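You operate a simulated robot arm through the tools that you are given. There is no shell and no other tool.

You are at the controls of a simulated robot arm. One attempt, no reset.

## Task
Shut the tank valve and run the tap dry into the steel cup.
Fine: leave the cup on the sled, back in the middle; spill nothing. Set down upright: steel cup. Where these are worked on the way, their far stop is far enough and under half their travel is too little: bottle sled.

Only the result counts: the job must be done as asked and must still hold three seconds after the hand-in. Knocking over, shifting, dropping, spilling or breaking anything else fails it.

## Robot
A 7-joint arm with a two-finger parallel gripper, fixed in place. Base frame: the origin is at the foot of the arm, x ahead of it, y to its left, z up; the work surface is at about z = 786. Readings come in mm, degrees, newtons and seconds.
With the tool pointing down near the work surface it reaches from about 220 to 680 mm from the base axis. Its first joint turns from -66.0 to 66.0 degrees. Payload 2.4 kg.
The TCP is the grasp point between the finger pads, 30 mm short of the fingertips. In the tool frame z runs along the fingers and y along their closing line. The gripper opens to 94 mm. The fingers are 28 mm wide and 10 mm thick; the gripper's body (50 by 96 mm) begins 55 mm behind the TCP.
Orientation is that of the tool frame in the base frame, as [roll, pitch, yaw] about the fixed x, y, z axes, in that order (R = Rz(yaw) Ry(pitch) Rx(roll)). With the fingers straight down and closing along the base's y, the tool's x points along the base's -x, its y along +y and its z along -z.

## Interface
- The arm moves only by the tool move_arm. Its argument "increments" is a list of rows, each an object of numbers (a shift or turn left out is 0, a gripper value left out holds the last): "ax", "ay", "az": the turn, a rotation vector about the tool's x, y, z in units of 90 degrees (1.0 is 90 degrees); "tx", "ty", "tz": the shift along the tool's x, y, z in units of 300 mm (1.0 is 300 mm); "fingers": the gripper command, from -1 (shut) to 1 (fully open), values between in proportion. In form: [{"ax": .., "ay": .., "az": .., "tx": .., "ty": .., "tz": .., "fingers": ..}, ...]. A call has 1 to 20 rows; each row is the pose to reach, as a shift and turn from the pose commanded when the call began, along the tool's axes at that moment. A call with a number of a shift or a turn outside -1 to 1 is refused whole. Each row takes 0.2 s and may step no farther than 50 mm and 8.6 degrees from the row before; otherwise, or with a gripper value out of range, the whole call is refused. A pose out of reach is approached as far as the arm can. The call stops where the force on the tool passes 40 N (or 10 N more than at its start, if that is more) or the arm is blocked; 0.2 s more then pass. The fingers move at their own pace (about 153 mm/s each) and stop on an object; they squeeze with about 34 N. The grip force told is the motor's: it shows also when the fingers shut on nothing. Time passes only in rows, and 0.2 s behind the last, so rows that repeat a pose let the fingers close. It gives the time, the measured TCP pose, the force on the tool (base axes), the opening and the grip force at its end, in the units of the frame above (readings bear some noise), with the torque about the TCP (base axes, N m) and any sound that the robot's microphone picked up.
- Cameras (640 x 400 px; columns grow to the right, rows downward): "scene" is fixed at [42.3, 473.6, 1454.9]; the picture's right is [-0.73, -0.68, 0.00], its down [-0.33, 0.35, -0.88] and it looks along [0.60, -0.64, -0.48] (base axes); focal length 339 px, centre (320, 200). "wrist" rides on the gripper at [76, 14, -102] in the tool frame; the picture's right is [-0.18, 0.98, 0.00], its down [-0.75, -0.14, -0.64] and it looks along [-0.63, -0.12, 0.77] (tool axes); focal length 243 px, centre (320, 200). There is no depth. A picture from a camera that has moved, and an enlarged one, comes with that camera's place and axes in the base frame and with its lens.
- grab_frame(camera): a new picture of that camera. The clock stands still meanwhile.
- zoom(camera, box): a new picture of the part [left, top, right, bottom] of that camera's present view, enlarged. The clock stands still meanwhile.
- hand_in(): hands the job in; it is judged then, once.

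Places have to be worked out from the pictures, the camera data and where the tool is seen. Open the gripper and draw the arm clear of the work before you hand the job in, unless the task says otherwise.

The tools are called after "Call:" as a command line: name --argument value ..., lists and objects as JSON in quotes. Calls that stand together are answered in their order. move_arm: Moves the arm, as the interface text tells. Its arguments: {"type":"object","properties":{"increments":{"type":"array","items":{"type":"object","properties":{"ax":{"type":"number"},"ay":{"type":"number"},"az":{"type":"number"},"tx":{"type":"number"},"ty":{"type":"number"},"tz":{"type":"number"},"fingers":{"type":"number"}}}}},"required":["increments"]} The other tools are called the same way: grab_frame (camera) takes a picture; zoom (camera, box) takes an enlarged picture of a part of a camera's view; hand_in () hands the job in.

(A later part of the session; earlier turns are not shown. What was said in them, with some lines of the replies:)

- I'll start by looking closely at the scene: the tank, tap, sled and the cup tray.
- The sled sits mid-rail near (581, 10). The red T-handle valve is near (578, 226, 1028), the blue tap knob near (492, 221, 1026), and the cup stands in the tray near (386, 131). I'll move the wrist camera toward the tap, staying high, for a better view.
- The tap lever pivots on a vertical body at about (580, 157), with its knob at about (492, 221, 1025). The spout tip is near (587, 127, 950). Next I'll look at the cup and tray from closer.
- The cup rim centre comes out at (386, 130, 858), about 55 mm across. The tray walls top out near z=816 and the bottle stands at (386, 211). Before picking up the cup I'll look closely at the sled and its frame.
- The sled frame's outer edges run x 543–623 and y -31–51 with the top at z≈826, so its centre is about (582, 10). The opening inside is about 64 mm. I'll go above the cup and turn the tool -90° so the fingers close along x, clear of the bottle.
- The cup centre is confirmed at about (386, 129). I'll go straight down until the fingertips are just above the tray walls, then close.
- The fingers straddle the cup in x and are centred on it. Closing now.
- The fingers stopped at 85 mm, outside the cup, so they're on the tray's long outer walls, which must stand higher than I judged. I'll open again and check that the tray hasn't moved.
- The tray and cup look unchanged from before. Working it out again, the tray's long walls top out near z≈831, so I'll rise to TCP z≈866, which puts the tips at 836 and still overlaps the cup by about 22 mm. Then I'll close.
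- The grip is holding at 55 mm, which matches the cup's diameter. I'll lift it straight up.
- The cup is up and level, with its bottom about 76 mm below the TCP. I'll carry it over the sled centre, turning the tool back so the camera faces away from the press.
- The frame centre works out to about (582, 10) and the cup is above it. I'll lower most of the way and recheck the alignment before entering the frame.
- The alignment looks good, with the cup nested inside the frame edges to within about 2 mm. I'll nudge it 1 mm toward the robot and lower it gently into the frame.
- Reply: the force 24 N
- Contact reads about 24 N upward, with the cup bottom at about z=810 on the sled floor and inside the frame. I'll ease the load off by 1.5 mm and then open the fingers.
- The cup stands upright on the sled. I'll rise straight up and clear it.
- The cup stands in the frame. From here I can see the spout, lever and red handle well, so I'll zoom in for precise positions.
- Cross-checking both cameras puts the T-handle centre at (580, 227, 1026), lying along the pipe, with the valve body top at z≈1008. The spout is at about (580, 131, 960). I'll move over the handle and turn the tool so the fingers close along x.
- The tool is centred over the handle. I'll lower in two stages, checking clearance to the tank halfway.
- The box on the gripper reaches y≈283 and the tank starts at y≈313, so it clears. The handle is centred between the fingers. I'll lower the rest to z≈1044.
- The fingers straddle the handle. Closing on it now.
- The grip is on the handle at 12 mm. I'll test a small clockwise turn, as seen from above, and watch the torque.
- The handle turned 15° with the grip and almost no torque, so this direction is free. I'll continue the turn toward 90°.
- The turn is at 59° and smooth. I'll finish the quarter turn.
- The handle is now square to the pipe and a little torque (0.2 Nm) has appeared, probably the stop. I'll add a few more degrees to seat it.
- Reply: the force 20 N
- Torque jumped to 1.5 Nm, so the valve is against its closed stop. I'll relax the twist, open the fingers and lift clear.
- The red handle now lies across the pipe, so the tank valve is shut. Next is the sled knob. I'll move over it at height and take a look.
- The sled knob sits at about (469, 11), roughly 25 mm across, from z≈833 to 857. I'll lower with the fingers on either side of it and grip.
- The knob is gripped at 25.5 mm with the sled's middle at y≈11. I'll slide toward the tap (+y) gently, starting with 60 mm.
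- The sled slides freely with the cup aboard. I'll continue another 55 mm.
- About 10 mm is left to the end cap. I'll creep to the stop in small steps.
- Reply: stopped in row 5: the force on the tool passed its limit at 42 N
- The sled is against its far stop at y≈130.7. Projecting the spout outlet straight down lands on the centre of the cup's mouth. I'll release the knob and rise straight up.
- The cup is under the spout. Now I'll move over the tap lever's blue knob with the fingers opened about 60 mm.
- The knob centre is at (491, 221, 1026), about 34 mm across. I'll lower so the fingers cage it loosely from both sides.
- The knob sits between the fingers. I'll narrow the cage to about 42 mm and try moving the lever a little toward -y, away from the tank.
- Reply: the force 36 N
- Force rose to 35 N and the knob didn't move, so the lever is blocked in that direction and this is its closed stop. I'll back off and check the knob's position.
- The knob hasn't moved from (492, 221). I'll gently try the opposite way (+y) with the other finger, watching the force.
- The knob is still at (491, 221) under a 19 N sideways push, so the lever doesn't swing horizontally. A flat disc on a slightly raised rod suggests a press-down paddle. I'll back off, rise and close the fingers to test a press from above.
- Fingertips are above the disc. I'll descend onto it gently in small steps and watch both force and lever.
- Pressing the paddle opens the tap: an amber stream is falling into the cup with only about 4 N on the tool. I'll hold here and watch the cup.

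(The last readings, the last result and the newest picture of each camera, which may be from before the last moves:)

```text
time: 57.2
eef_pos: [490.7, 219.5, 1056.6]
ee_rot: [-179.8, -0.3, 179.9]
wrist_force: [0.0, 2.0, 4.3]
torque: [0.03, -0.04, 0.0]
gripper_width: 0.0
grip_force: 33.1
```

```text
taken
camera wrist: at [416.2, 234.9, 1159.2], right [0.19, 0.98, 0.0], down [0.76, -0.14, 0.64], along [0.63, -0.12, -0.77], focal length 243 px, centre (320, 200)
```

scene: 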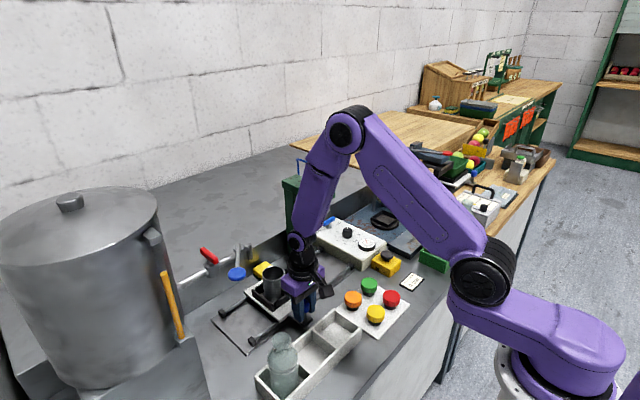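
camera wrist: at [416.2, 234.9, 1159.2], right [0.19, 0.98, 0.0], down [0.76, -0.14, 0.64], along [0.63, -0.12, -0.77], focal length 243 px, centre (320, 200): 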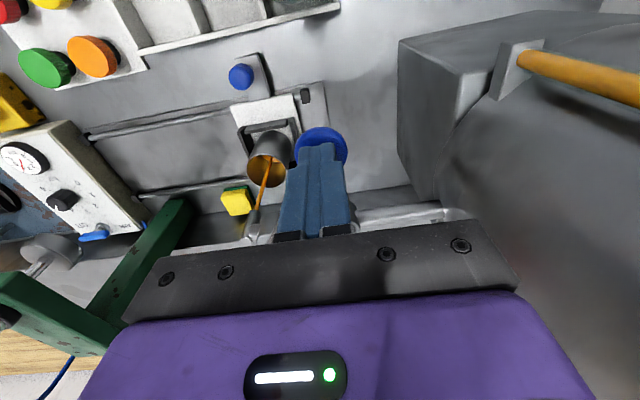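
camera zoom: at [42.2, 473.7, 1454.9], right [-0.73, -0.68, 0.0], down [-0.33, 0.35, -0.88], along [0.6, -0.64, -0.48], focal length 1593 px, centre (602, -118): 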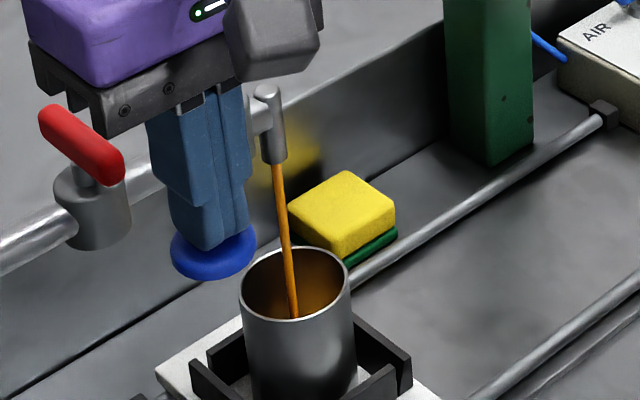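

The stream lands well inside the cup. I'll keep holding and check the level every few seconds.

Call:
move_arm --increments '[{"fingers": -1}, {"fingers": -1}, {"fingers": -1}, {"fingers": -1}, {"fingers": -1}, {"fingers": -1}, {"fingers": -1}, {"fingers": -1}, {"fingers": -1}, {"fingers": -1}]'

Call:
zoom --camera "scene" --box '[210, 225, 310, 310]'

Call:
zoom --camera "wrist" --box '[210, 100, 330, 220]'

```text
time: 59.4
eef_pos: [490.4, 219.5, 1057.2]
ee_rot: [-179.7, -0.3, 179.8]
wrist_force: [0.0, -1.5, 3.9]
torque: [-0.05, -0.08, -0.01]
gripper_width: 0.2
grip_force: 33.0
```

```text
4.71 times, centred on (260, 268) of scene
camera zoom: at [42.2, 473.6, 1454.9], right [-0.73, -0.68, 0.0], down [-0.33, 0.35, -0.88], along [0.6, -0.64, -0.48], focal length 1593 px, centre (602, -118)
```

zoom: 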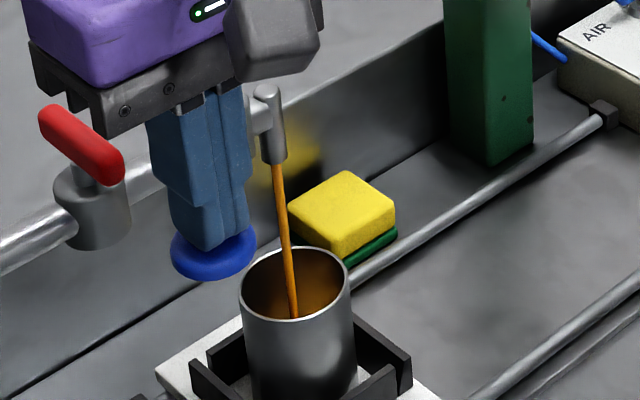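

```text
3.33 times, centred on (270, 160) of wrist
camera zoom: at [416.1, 234.8, 1159.2], right [0.19, 0.98, 0.0], down [0.76, -0.14, 0.64], along [0.63, -0.12, -0.77], focal length 809 px, centre (487, 333)
```

zoom: 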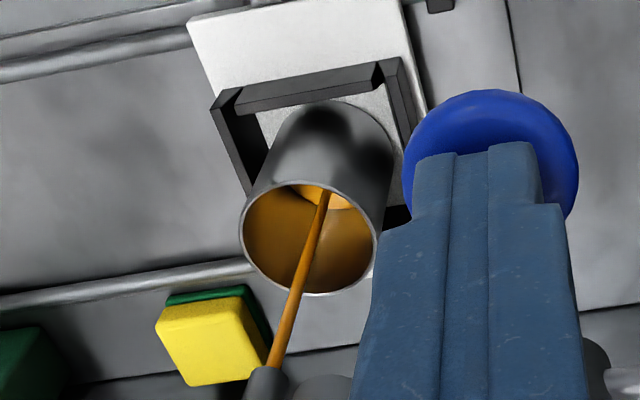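

The level is still low and the stream is steady. Holding on.

Call:
move_arm --increments '[{"fingers": -1}, {"fingers": -1}, {"fingers": -1}, {"fingers": -1}, {"fingers": -1}, {"fingers": -1}, {"fingers": -1}, {"fingers": -1}, {"fingers": -1}, {"fingers": -1}, {"fingers": -1}, {"fingers": -1}, {"fingers": -1}, {"fingers": -1}, {"fingers": -1}]'

Call:
zoom --camera "scene" --box '[210, 225, 310, 310]'

Call:
zoom --camera "wrist" --box '[210, 100, 330, 220]'

```text
time: 62.6
eef_pos: [492.2, 220.1, 1056.4]
ee_rot: [-179.8, -0.3, 179.9]
wrist_force: [0.2, 0.0, 3.9]
torque: [-0.03, -0.04, -0.05]
gripper_width: 0.0
grip_force: 33.8
```

```text
4.71 times, centred on (260, 268) of scene
camera zoom: at [42.2, 473.6, 1454.9], right [-0.73, -0.68, 0.0], down [-0.33, 0.35, -0.88], along [0.6, -0.64, -0.48], focal length 1593 px, centre (602, -118)
```

zoom: 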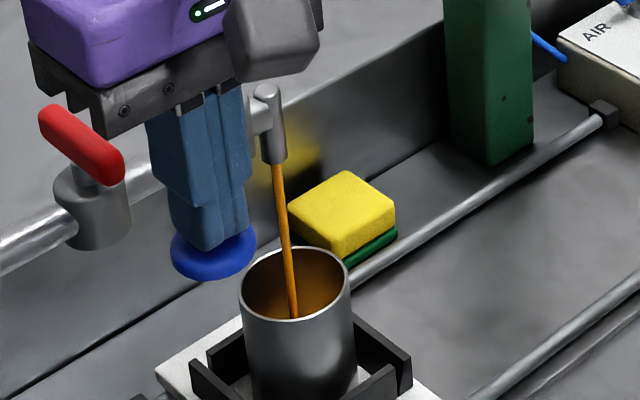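

```text
3.33 times, centred on (270, 160) of wrist
camera zoom: at [416.0, 235.0, 1159.2], right [0.19, 0.98, 0.0], down [0.76, -0.14, 0.64], along [0.63, -0.12, -0.77], focal length 809 px, centre (487, 333)
```

zoom: 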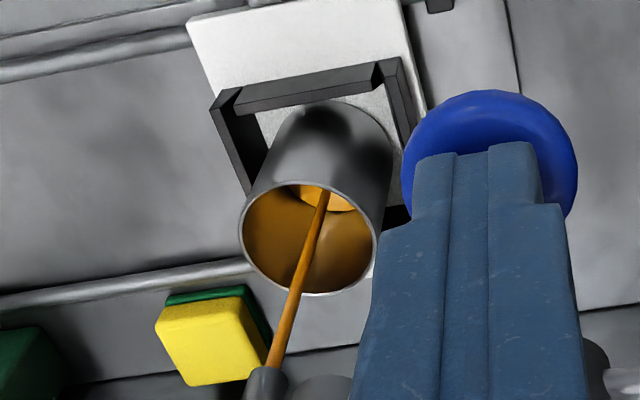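

The surface has hardly changed over three seconds. I'll hold longer to see whether the level rises.

Call:
move_arm --increments '[{"fingers": -1}, {"fingers": -1}, {"fingers": -1}, {"fingers": -1}, {"fingers": -1}, {"fingers": -1}, {"fingers": -1}, {"fingers": -1}, {"fingers": -1}, {"fingers": -1}, {"fingers": -1}, {"fingers": -1}, {"fingers": -1}, {"fingers": -1}, {"fingers": -1}, {"fingers": -1}, {"fingers": -1}, {"fingers": -1}, {"fingers": -1}, {"fingers": -1}]'

Call:
zoom --camera "scene" --box '[230, 235, 290, 300]'

Call:
zoom --camera "wrist" --box '[230, 120, 310, 200]'

```text
time: 66.8
eef_pos: [491.5, 220.2, 1056.9]
ee_rot: [-179.7, -0.3, 179.9]
wrist_force: [-0.2, 1.2, 3.5]
torque: [0.0, -0.08, 0.01]
gripper_width: 0.0
grip_force: 32.8
```

```text
6.15 times, centred on (260, 268) of scene
camera zoom: at [42.2, 473.6, 1454.9], right [-0.73, -0.68, 0.0], down [-0.33, 0.35, -0.88], along [0.6, -0.64, -0.48], focal length 2083 px, centre (689, -215)
```

zoom: 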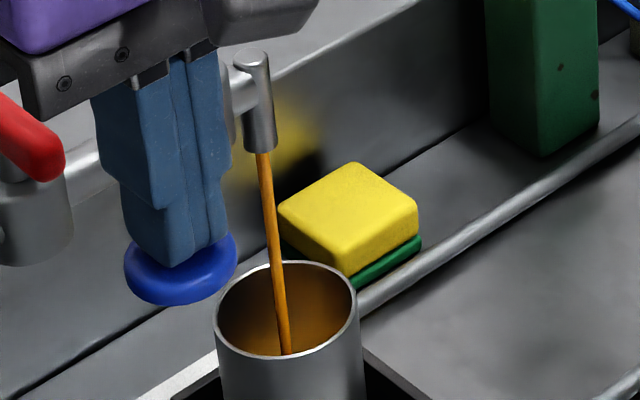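

```text
5.00 times, centred on (270, 160) of wrist
camera zoom: at [416.0, 235.0, 1159.2], right [0.19, 0.98, 0.0], down [0.76, -0.14, 0.64], along [0.63, -0.12, -0.77], focal length 1213 px, centre (570, 400)
```

zoom: 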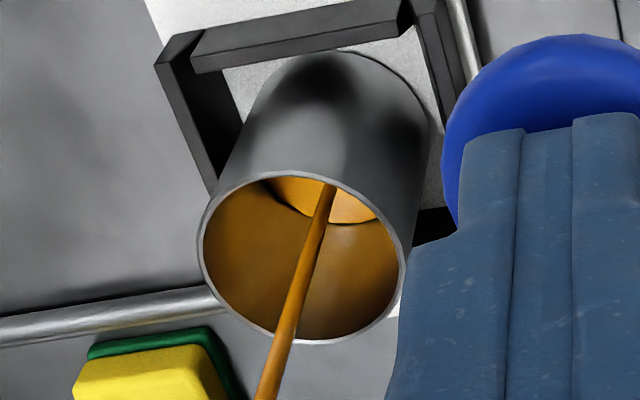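

The level is rising only slowly because the tap is partly open. I'll press about 6 mm further, which should be safe with only 4 N on the paddle.

Call:
move_arm --increments '[{"tz": 0.007, "fingers": -1}, {"tz": 0.014}, {"tz": 0.02}, {"tz": 0.02}, {"tz": 0.02}, {"tz": 0.02}]'

Call:
zoom --camera "scene" --box '[230, 235, 290, 300]'

Call:
zoom --camera "wrist" --box '[230, 120, 310, 200]'

```text
time: 68.2
eef_pos: [490.8, 219.6, 1050.7]
ee_rot: [-179.8, -0.3, 179.8]
wrist_force: [-2.1, 2.4, 4.4]
torque: [0.06, 0.0, 0.04]
gripper_width: 0.0
grip_force: 32.4
```

```text
6.15 times, centred on (260, 268) of scene
camera zoom: at [42.1, 473.7, 1454.9], right [-0.73, -0.68, 0.0], down [-0.33, 0.35, -0.88], along [0.6, -0.64, -0.48], focal length 2083 px, centre (689, -215)
```

zoom: 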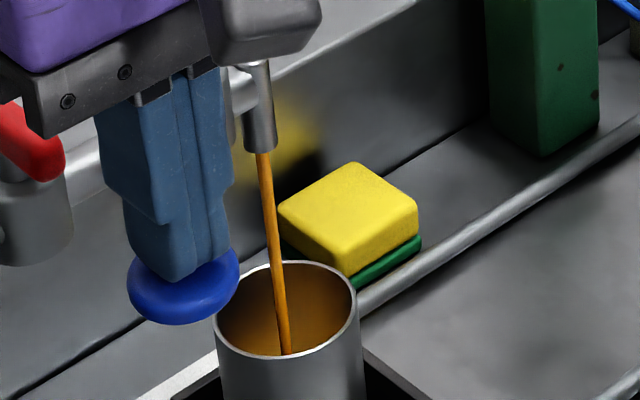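

```text
5.00 times, centred on (270, 160) of wrist
camera zoom: at [416.1, 234.9, 1153.3], right [0.19, 0.98, 0.0], down [0.76, -0.14, 0.64], along [0.63, -0.12, -0.77], focal length 1213 px, centre (570, 400)
```

zoom: 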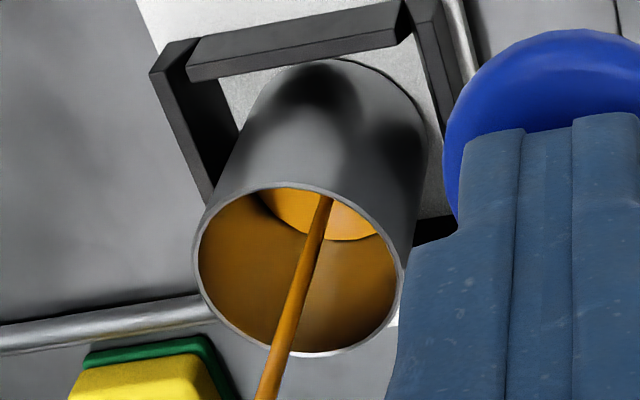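

Call:
move_arm --increments '[{"tz": 0.007, "fingers": -1}, {"tz": 0.014}, {"tz": 0.02}, {"tz": 0.02}, {"tz": 0.02}, {"tz": 0.02}, {"tz": 0.02}, {"tz": 0.02}, {"tz": 0.02}, {"tz": 0.02}, {"tz": 0.02}, {"tz": 0.02}, {"tz": 0.02}, {"tz": 0.02}, {"tz": 0.02}, {"tz": 0.02}, {"tz": 0.02}, {"tz": 0.02}, {"tz": 0.02}, {"tz": 0.02}]'

Call:
zoom --camera "scene" --box '[230, 235, 290, 300]'

Call:
zoom --camera "wrist" --box '[230, 120, 310, 200]'

```text
time: 72.4
eef_pos: [491.2, 220.4, 1044.0]
ee_rot: [-179.8, -0.3, 179.9]
wrist_force: [-0.1, -0.7, 5.6]
torque: [-0.01, -0.03, 0.02]
gripper_width: 0.1
grip_force: 33.2
```

```text
6.15 times, centred on (260, 268) of scene
camera zoom: at [42.2, 473.6, 1454.9], right [-0.73, -0.68, 0.0], down [-0.33, 0.35, -0.88], along [0.6, -0.64, -0.48], focal length 2083 px, centre (689, -215)
```

zoom: 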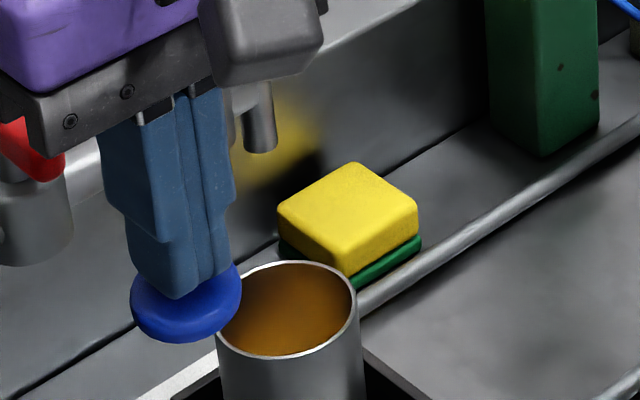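

```text
5.00 times, centred on (270, 160) of wrist
camera zoom: at [415.9, 235.2, 1147.0], right [0.19, 0.98, 0.0], down [0.76, -0.14, 0.64], along [0.63, -0.12, -0.77], focal length 1213 px, centre (570, 400)
```

zoom: 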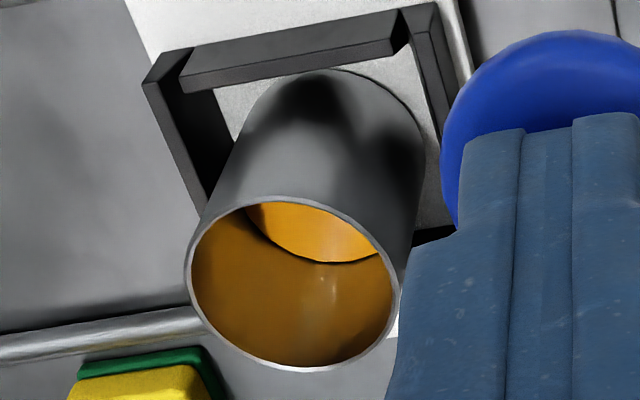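

The stream has stopped, so the tap looks dry. I'll hold the paddle down two more seconds for any last drips and check again.

Call:
move_arm --increments '[{"fingers": -1}, {"fingers": -1}, {"fingers": -1}, {"fingers": -1}, {"fingers": -1}, {"fingers": -1}, {"fingers": -1}, {"fingers": -1}, {"fingers": -1}, {"fingers": -1}, {"fingers": -1}, {"fingers": -1}, {"fingers": -1}, {"fingers": -1}, {"fingers": -1}]'

Call:
zoom --camera "scene" --box '[220, 225, 310, 310]'

Call:
zoom --camera "wrist" --box '[230, 120, 310, 200]'

```text
time: 75.6
eef_pos: [492.3, 220.9, 1044.5]
ee_rot: [-179.8, -0.3, 179.9]
wrist_force: [-0.4, 1.1, 4.6]
torque: [0.03, -0.08, 0.04]
gripper_width: 0.0
grip_force: 32.8
```

```text
4.71 times, centred on (265, 268) of scene
camera zoom: at [42.2, 473.6, 1454.9], right [-0.73, -0.68, 0.0], down [-0.33, 0.35, -0.88], along [0.6, -0.64, -0.48], focal length 1593 px, centre (579, -118)
```

zoom: 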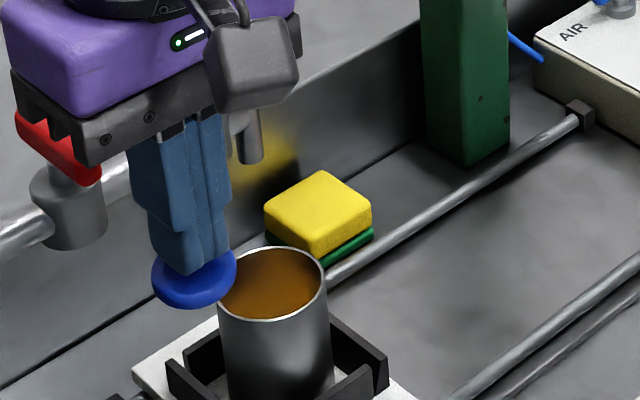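

```text
5.00 times, centred on (270, 160) of wrist
camera zoom: at [415.9, 235.1, 1147.0], right [0.19, 0.98, 0.0], down [0.76, -0.14, 0.64], along [0.63, -0.12, -0.77], focal length 1213 px, centre (570, 400)
```

zoom: 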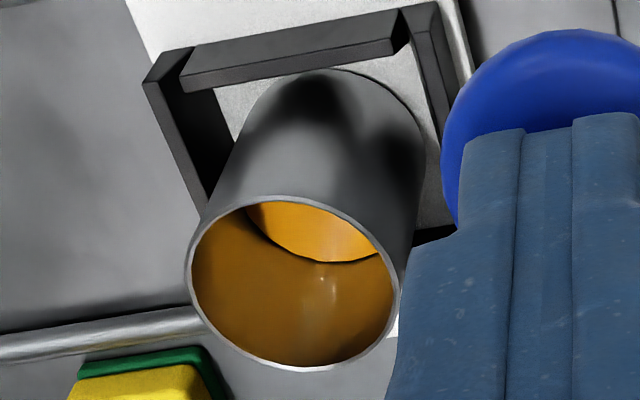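

No more flow and the level is unchanged, so the tap is dry. I'll lift slowly off the paddle.

Call:
move_arm --increments '[{"tz": -0.015, "fingers": -1}, {"tz": -0.03}, {"tz": -0.05}, {"tz": -0.08}, {"tz": -0.15}, {"tz": -0.25}, {"tz": -0.32}, {"tz": -0.32}]'

Call:
zoom --camera "scene" --box '[180, 205, 320, 310]'

Call:
grab_frame --camera "wrist"

```text
time: 77.4
eef_pos: [492.7, 220.5, 1141.5]
ee_rot: [-179.8, -0.4, 179.9]
wrist_force: [-0.1, 0.3, -1.5]
torque: [-0.02, -0.01, -0.02]
gripper_width: 0.1
grip_force: 32.7
```

```text
3.81 times, centred on (250, 258) of scene
camera zoom: at [42.2, 473.6, 1454.9], right [-0.73, -0.68, 0.0], down [-0.33, 0.35, -0.88], along [0.6, -0.64, -0.48], focal length 1290 px, centre (587, -19)
```

zoom: 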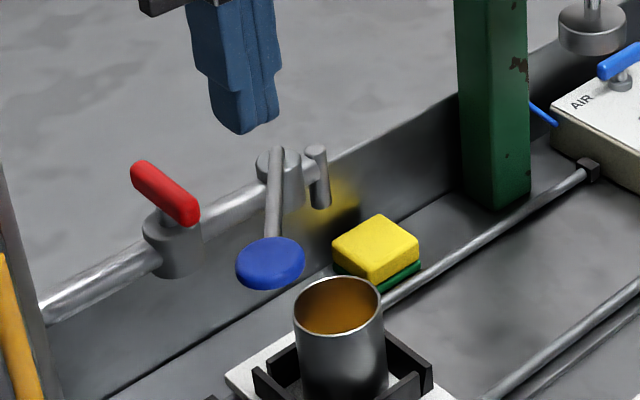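

```text
taken
camera wrist: at [417.3, 235.2, 1244.0], right [0.19, 0.98, 0.0], down [0.76, -0.14, 0.64], along [0.63, -0.12, -0.77], focal length 243 px, centre (320, 200)
```

wrist: 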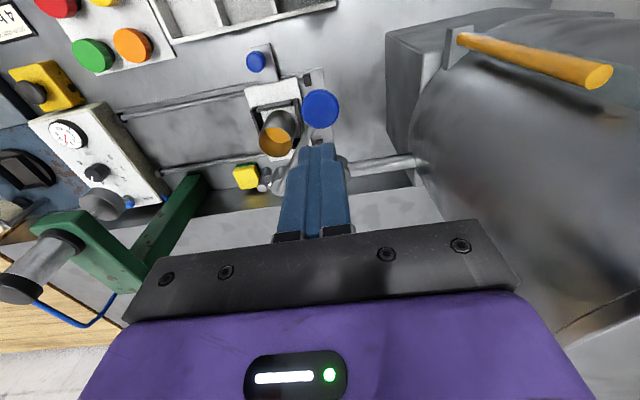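

The lever sprang back up by itself and everything is as it was. I'll return over the sled knob with the fingers open.

Call:
move_arm --increments '[{"tx": 0.02, "ty": -0.075, "fingers": 0.1}, {"tx": 0.04, "ty": -0.15}, {"tx": 0.06, "ty": -0.225}, {"tx": 0.08, "ty": -0.298}, {"tx": 0.08, "ty": -0.298, "tz": 0.12}, {"tx": 0.08, "ty": -0.298, "tz": 0.25}, {"tx": 0.08, "ty": -0.298, "tz": 0.38}, {"tx": 0.08, "ty": -0.298, "tz": 0.45}, {"tx": 0.08, "ty": -0.298, "tz": 0.45}]'

Call:
zoom --camera "wrist" --box '[230, 40, 410, 152]'

Call:
zoom --camera "scene" --box '[180, 205, 340, 330]'

```text
time: 79.4
eef_pos: [467.4, 131.1, 1006.3]
ee_rot: [-179.8, -0.2, 179.9]
wrist_force: [-0.3, -0.2, -0.5]
torque: [0.0, 0.01, 0.01]
gripper_width: 51.7
grip_force: 0.0
```

```text
3.56 times, centred on (320, 96) of wrist
camera zoom: at [391.9, 145.9, 1109.1], right [0.19, 0.98, 0.0], down [0.76, -0.14, 0.64], along [0.63, -0.12, -0.77], focal length 863 px, centre (320, 570)
```

zoom: 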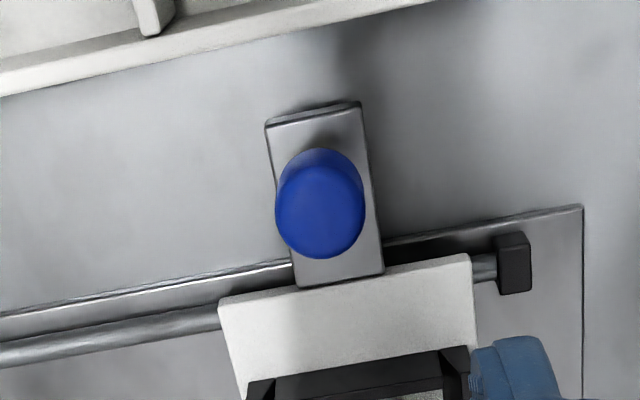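

```text
3.20 times, centred on (260, 268) of scene
camera zoom: at [42.3, 473.6, 1454.9], right [-0.73, -0.68, 0.0], down [-0.33, 0.35, -0.88], along [0.6, -0.64, -0.48], focal length 1083 px, centre (512, -16)
```

zoom: 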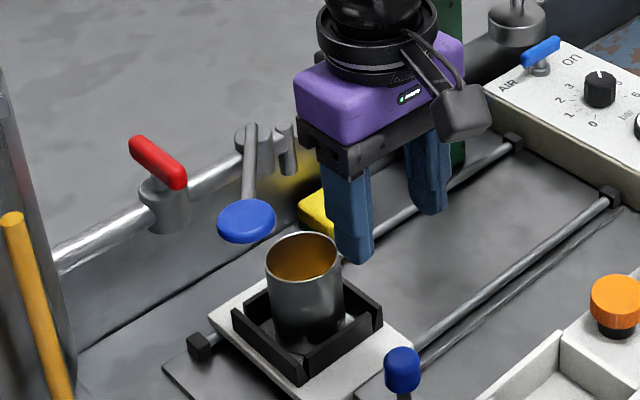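

The sled knob is at (469, 131), still at the stop. I'll lower around it and grip.

Call:
move_arm --increments '[{"tx": -0.004, "tz": 0.13, "fingers": 0.1}, {"tx": -0.004, "tz": 0.26}, {"tx": -0.004, "tz": 0.38}, {"tx": -0.004, "tz": 0.46}, {"tx": -0.004, "tz": 0.515}, {"tx": -0.004, "tz": 0.527}, {"tx": -0.004, "tz": 0.527}]'

Call:
move_arm --increments '[{"fingers": -0.2}, {"fingers": -0.5}, {"fingers": -1}, {"fingers": -1}]'

Call:
zoom --camera "scene" --box '[180, 205, 340, 330]'

```text
time: 81.0
eef_pos: [466.5, 130.9, 847.2]
ee_rot: [-179.7, -0.3, 179.9]
wrist_force: [0.5, 0.5, -0.1]
torque: [0.01, 0.01, -0.01]
gripper_width: 51.5
grip_force: 0.0
```

```text
time: 82.0
eef_pos: [467.3, 130.4, 847.2]
ee_rot: [-179.8, -0.3, 179.9]
wrist_force: [-0.7, 1.4, -3.1]
torque: [0.04, -0.12, -0.02]
gripper_width: 25.6
grip_force: 44.9
```

```text
3.20 times, centred on (260, 268) of scene
camera zoom: at [42.3, 473.6, 1454.9], right [-0.73, -0.68, 0.0], down [-0.33, 0.35, -0.88], along [0.6, -0.64, -0.48], focal length 1083 px, centre (512, -16)
```

zoom: 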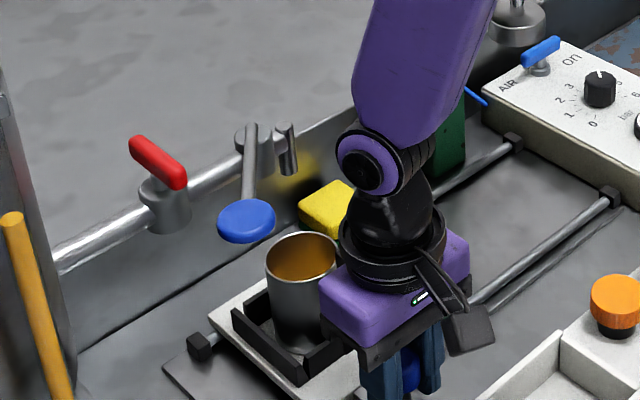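

The knob is gripped. I'll slide back toward the middle slowly, ramping the speed up and down so nothing sloshes.

Call:
move_arm --increments '[{"ty": -0.0033, "fingers": -1}, {"ty": -0.01}, {"ty": -0.02}, {"ty": -0.0333}, {"ty": -0.05}, {"ty": -0.07}, {"ty": -0.0933}, {"ty": -0.12}, {"ty": -0.1467}, {"ty": -0.1733}, {"ty": -0.2}, {"ty": -0.2267}, {"ty": -0.2533}, {"ty": -0.28}, {"ty": -0.3067}, {"ty": -0.33}, {"ty": -0.35}, {"ty": -0.3667}, {"ty": -0.38}, {"ty": -0.388}]'

Call:
zoom --camera "scene" --box '[220, 220, 380, 330]'

Call:
grab_frame --camera "wrist"

```text
time: 86.2
eef_pos: [466.6, 12.3, 848.4]
ee_rot: [-179.9, -0.3, 179.9]
wrist_force: [-2.6, -2.0, -27.9]
torque: [0.0, -0.57, 0.07]
gripper_width: 25.7
grip_force: 45.3
```

```text
3.64 times, centred on (300, 275) of scene
camera zoom: at [42.6, 473.6, 1454.9], right [-0.73, -0.68, 0.0], down [-0.33, 0.35, -0.88], along [0.6, -0.64, -0.48], focal length 1231 px, centre (393, -73)
```

zoom: 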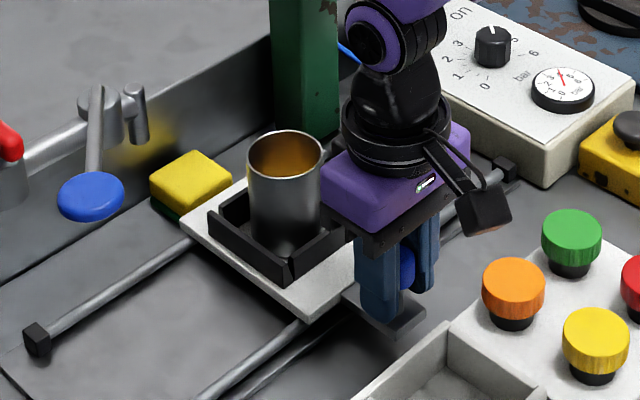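

```text
taken
camera wrist: at [391.9, 28.2, 950.7], right [0.19, 0.98, 0.0], down [0.76, -0.14, 0.64], along [0.63, -0.12, -0.77], focal length 243 px, centre (320, 200)
```

wrist: 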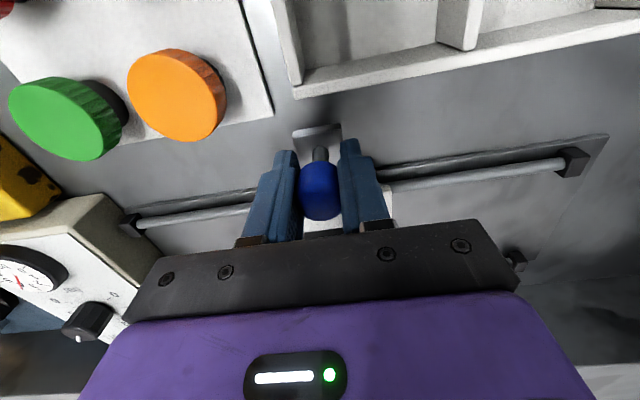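

The sled is about 3 mm short of the middle (y≈14, target ≈10.7), and the tool is straining upward a little. I'll creep the last bit and ease down 1–2 mm to unload.

Call:
move_arm --increments '[{"ty": -0.004, "tz": 0.002, "fingers": -1}, {"ty": -0.008, "tz": 0.003}, {"ty": -0.011, "tz": 0.004}, {"ty": -0.011, "tz": 0.004}, {"ty": -0.011, "tz": 0.004}]'

Call:
zoom --camera "scene" --box '[260, 240, 360, 320]'

Call:
grab_frame --camera "wrist"

```text
time: 87.4
eef_pos: [467.5, 11.1, 846.9]
ee_rot: [-179.8, -0.2, 179.8]
wrist_force: [-9.4, 1.2, 30.0]
torque: [0.01, 0.68, 0.0]
gripper_width: 25.6
grip_force: 45.0
```

```text
5.00 times, centred on (310, 280) of scene
camera zoom: at [41.6, 473.6, 1454.9], right [-0.73, -0.68, 0.0], down [-0.33, 0.35, -0.88], along [0.6, -0.64, -0.48], focal length 1693 px, centre (370, -200)
```

zoom: 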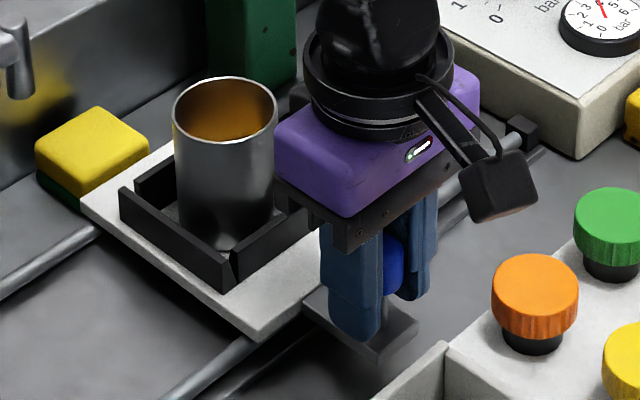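

```text
taken
camera wrist: at [391.6, 25.3, 950.5], right [0.19, 0.98, 0.0], down [0.76, -0.14, 0.64], along [0.63, -0.12, -0.77], focal length 243 px, centre (320, 200)
```

wrist: 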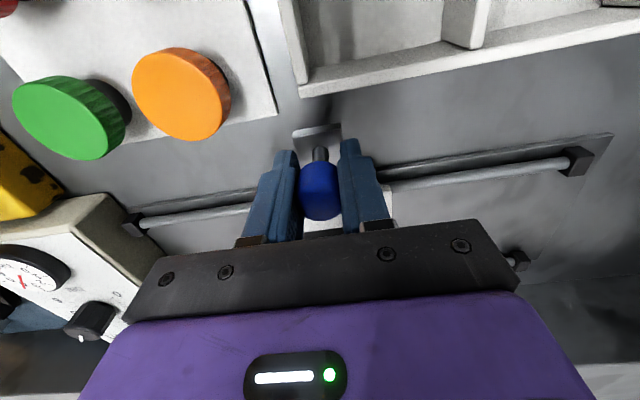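

The sled plate's corners in this picture match those before I moved it, so it's back in the middle. I'll take off half a millimetre to unload, then open the fingers.

Call:
move_arm --increments '[{"tz": -0.002, "fingers": -1}, {"tz": -0.002, "fingers": -1}]'

Call:
move_arm --increments '[{"fingers": -0.35}, {"fingers": -0.1}, {"fingers": 0.1}, {"fingers": 0.1}]'

Call:
zoom --camera "scene" --box '[260, 240, 360, 320]'

```text
time: 88.0
eef_pos: [466.9, 9.6, 847.6]
ee_rot: [-179.8, -0.3, 179.9]
wrist_force: [-9.7, 0.5, 20.0]
torque: [-0.01, -0.81, 0.06]
gripper_width: 25.8
grip_force: 45.2
```

```text
time: 89.0
eef_pos: [467.6, 10.4, 848.4]
ee_rot: [-179.8, -0.3, 179.9]
wrist_force: [-0.3, 0.1, -0.3]
torque: [0.06, 0.01, -0.02]
gripper_width: 51.9
grip_force: 0.0
```

```text
5.00 times, centred on (310, 280) of scene
camera zoom: at [42.3, 473.6, 1454.9], right [-0.73, -0.68, 0.0], down [-0.33, 0.35, -0.88], along [0.6, -0.64, -0.48], focal length 1693 px, centre (370, -200)
```

zoom: 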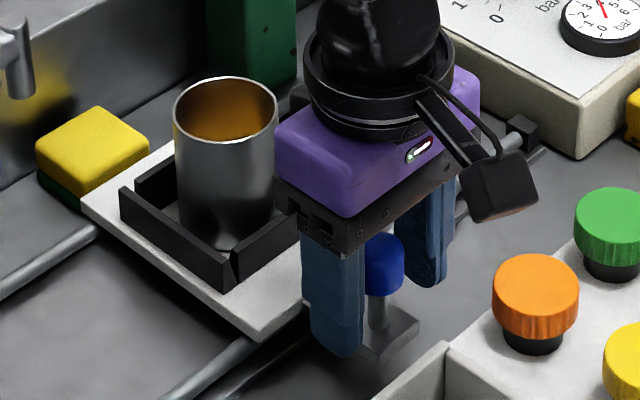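

Released, and the sled and cup stayed put. I'll raise the arm straight up well clear of the work and take a last look around.

Call:
move_arm --increments '[{"tz": -0.04, "fingers": 0.1}, {"tz": -0.12}, {"tz": -0.25}, {"tz": -0.4}, {"tz": -0.55}, {"tz": -0.7}, {"tz": -0.85}, {"tz": -0.95}, {"tz": -0.99, "fingers": 1}, {"tz": -0.99, "fingers": 1}]'

Call:
move_arm --increments '[{"tx": 0.06, "tz": -0.13, "fingers": 1}, {"tx": 0.12, "tz": -0.26}, {"tx": 0.18, "tz": -0.39}, {"tx": 0.2, "tz": -0.5}, {"tx": 0.2, "tz": -0.5}]'

Call:
grab_frame --camera "scene"

Call:
grab_frame --camera "wrist"

Call:
zoom --camera "scene" --box '[170, 220, 370, 345]'

```text
time: 91.2
eef_pos: [467.1, 10.7, 1145.3]
ee_rot: [-179.8, -0.3, 179.9]
wrist_force: [-0.1, 0.2, -0.5]
torque: [0.01, -0.04, 0.04]
gripper_width: 94.2
grip_force: 0.1
```

```text
time: 92.4
eef_pos: [409.0, 13.8, 1294.3]
ee_rot: [-179.9, -0.3, 179.8]
wrist_force: [0.2, 0.9, -0.3]
torque: [-0.03, 0.01, 0.0]
gripper_width: 94.2
grip_force: 0.1
```

```text
taken
```

scene: 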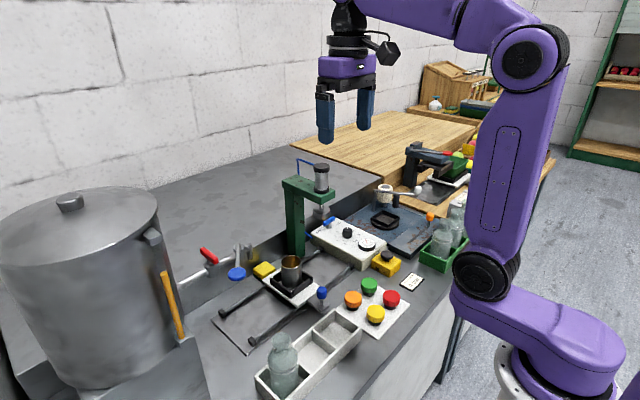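

```text
taken
camera wrist: at [333.2, 28.3, 1396.8], right [0.19, 0.98, 0.0], down [0.76, -0.14, 0.64], along [0.63, -0.12, -0.77], focal length 243 px, centre (320, 200)
```

wrist: 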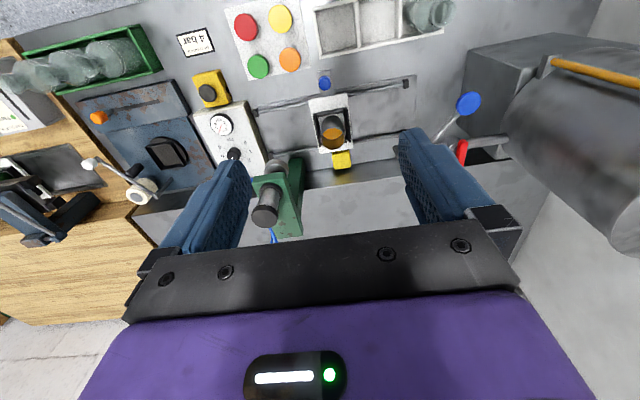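

```text
3.20 times, centred on (270, 282) of scene
camera zoom: at [42.2, 473.6, 1454.9], right [-0.73, -0.68, 0.0], down [-0.33, 0.35, -0.88], along [0.6, -0.64, -0.48], focal length 1083 px, centre (480, -64)
```

zoom: 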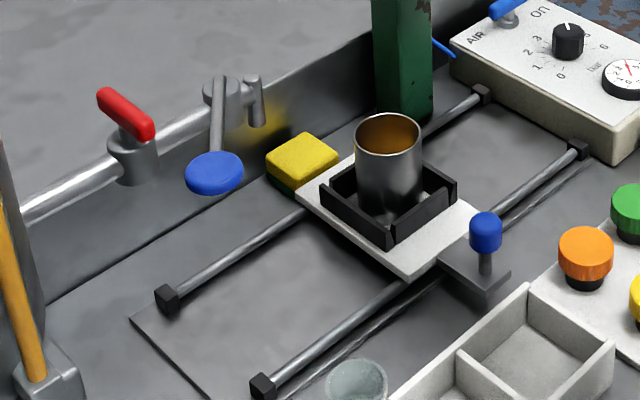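

The last pictures show the valve handle square to the pipe and the flow stopped. The cup is upright in its frame with the liquid in it, the sled is back in the middle, nothing is spilled, and the arm is clear with the gripper open. Handing in.

Call:
hand_in

```text
The job is handed in.
```

I shut the tank valve, ran the tap dry into the steel cup, and handed the job in. The verdict hasn't come back to me.

- **Valve:** I turned the red handle a quarter turn to its stop, so it now sits square to the pipe.
- **Tap:** The blue lever presses down instead of swinging. I held it until the stream stopped, plus about three more seconds, and it sprang back up by itself when I let go.
- **Cup and sled:** The sled went to its far stop under the spout and is back at its starting position in the middle. The cup is upright in its frame with the liquid in it, and I saw no spill.

- **Tray bump:** On my first try at the cup, the fingers closed on the tray's side walls. The pictures before and after show the tray, cup and bottle in the same place.
- **Lever pushes:** I also pushed the lever sideways both ways, up to about 35 N, before finding that it presses down. It did not move.
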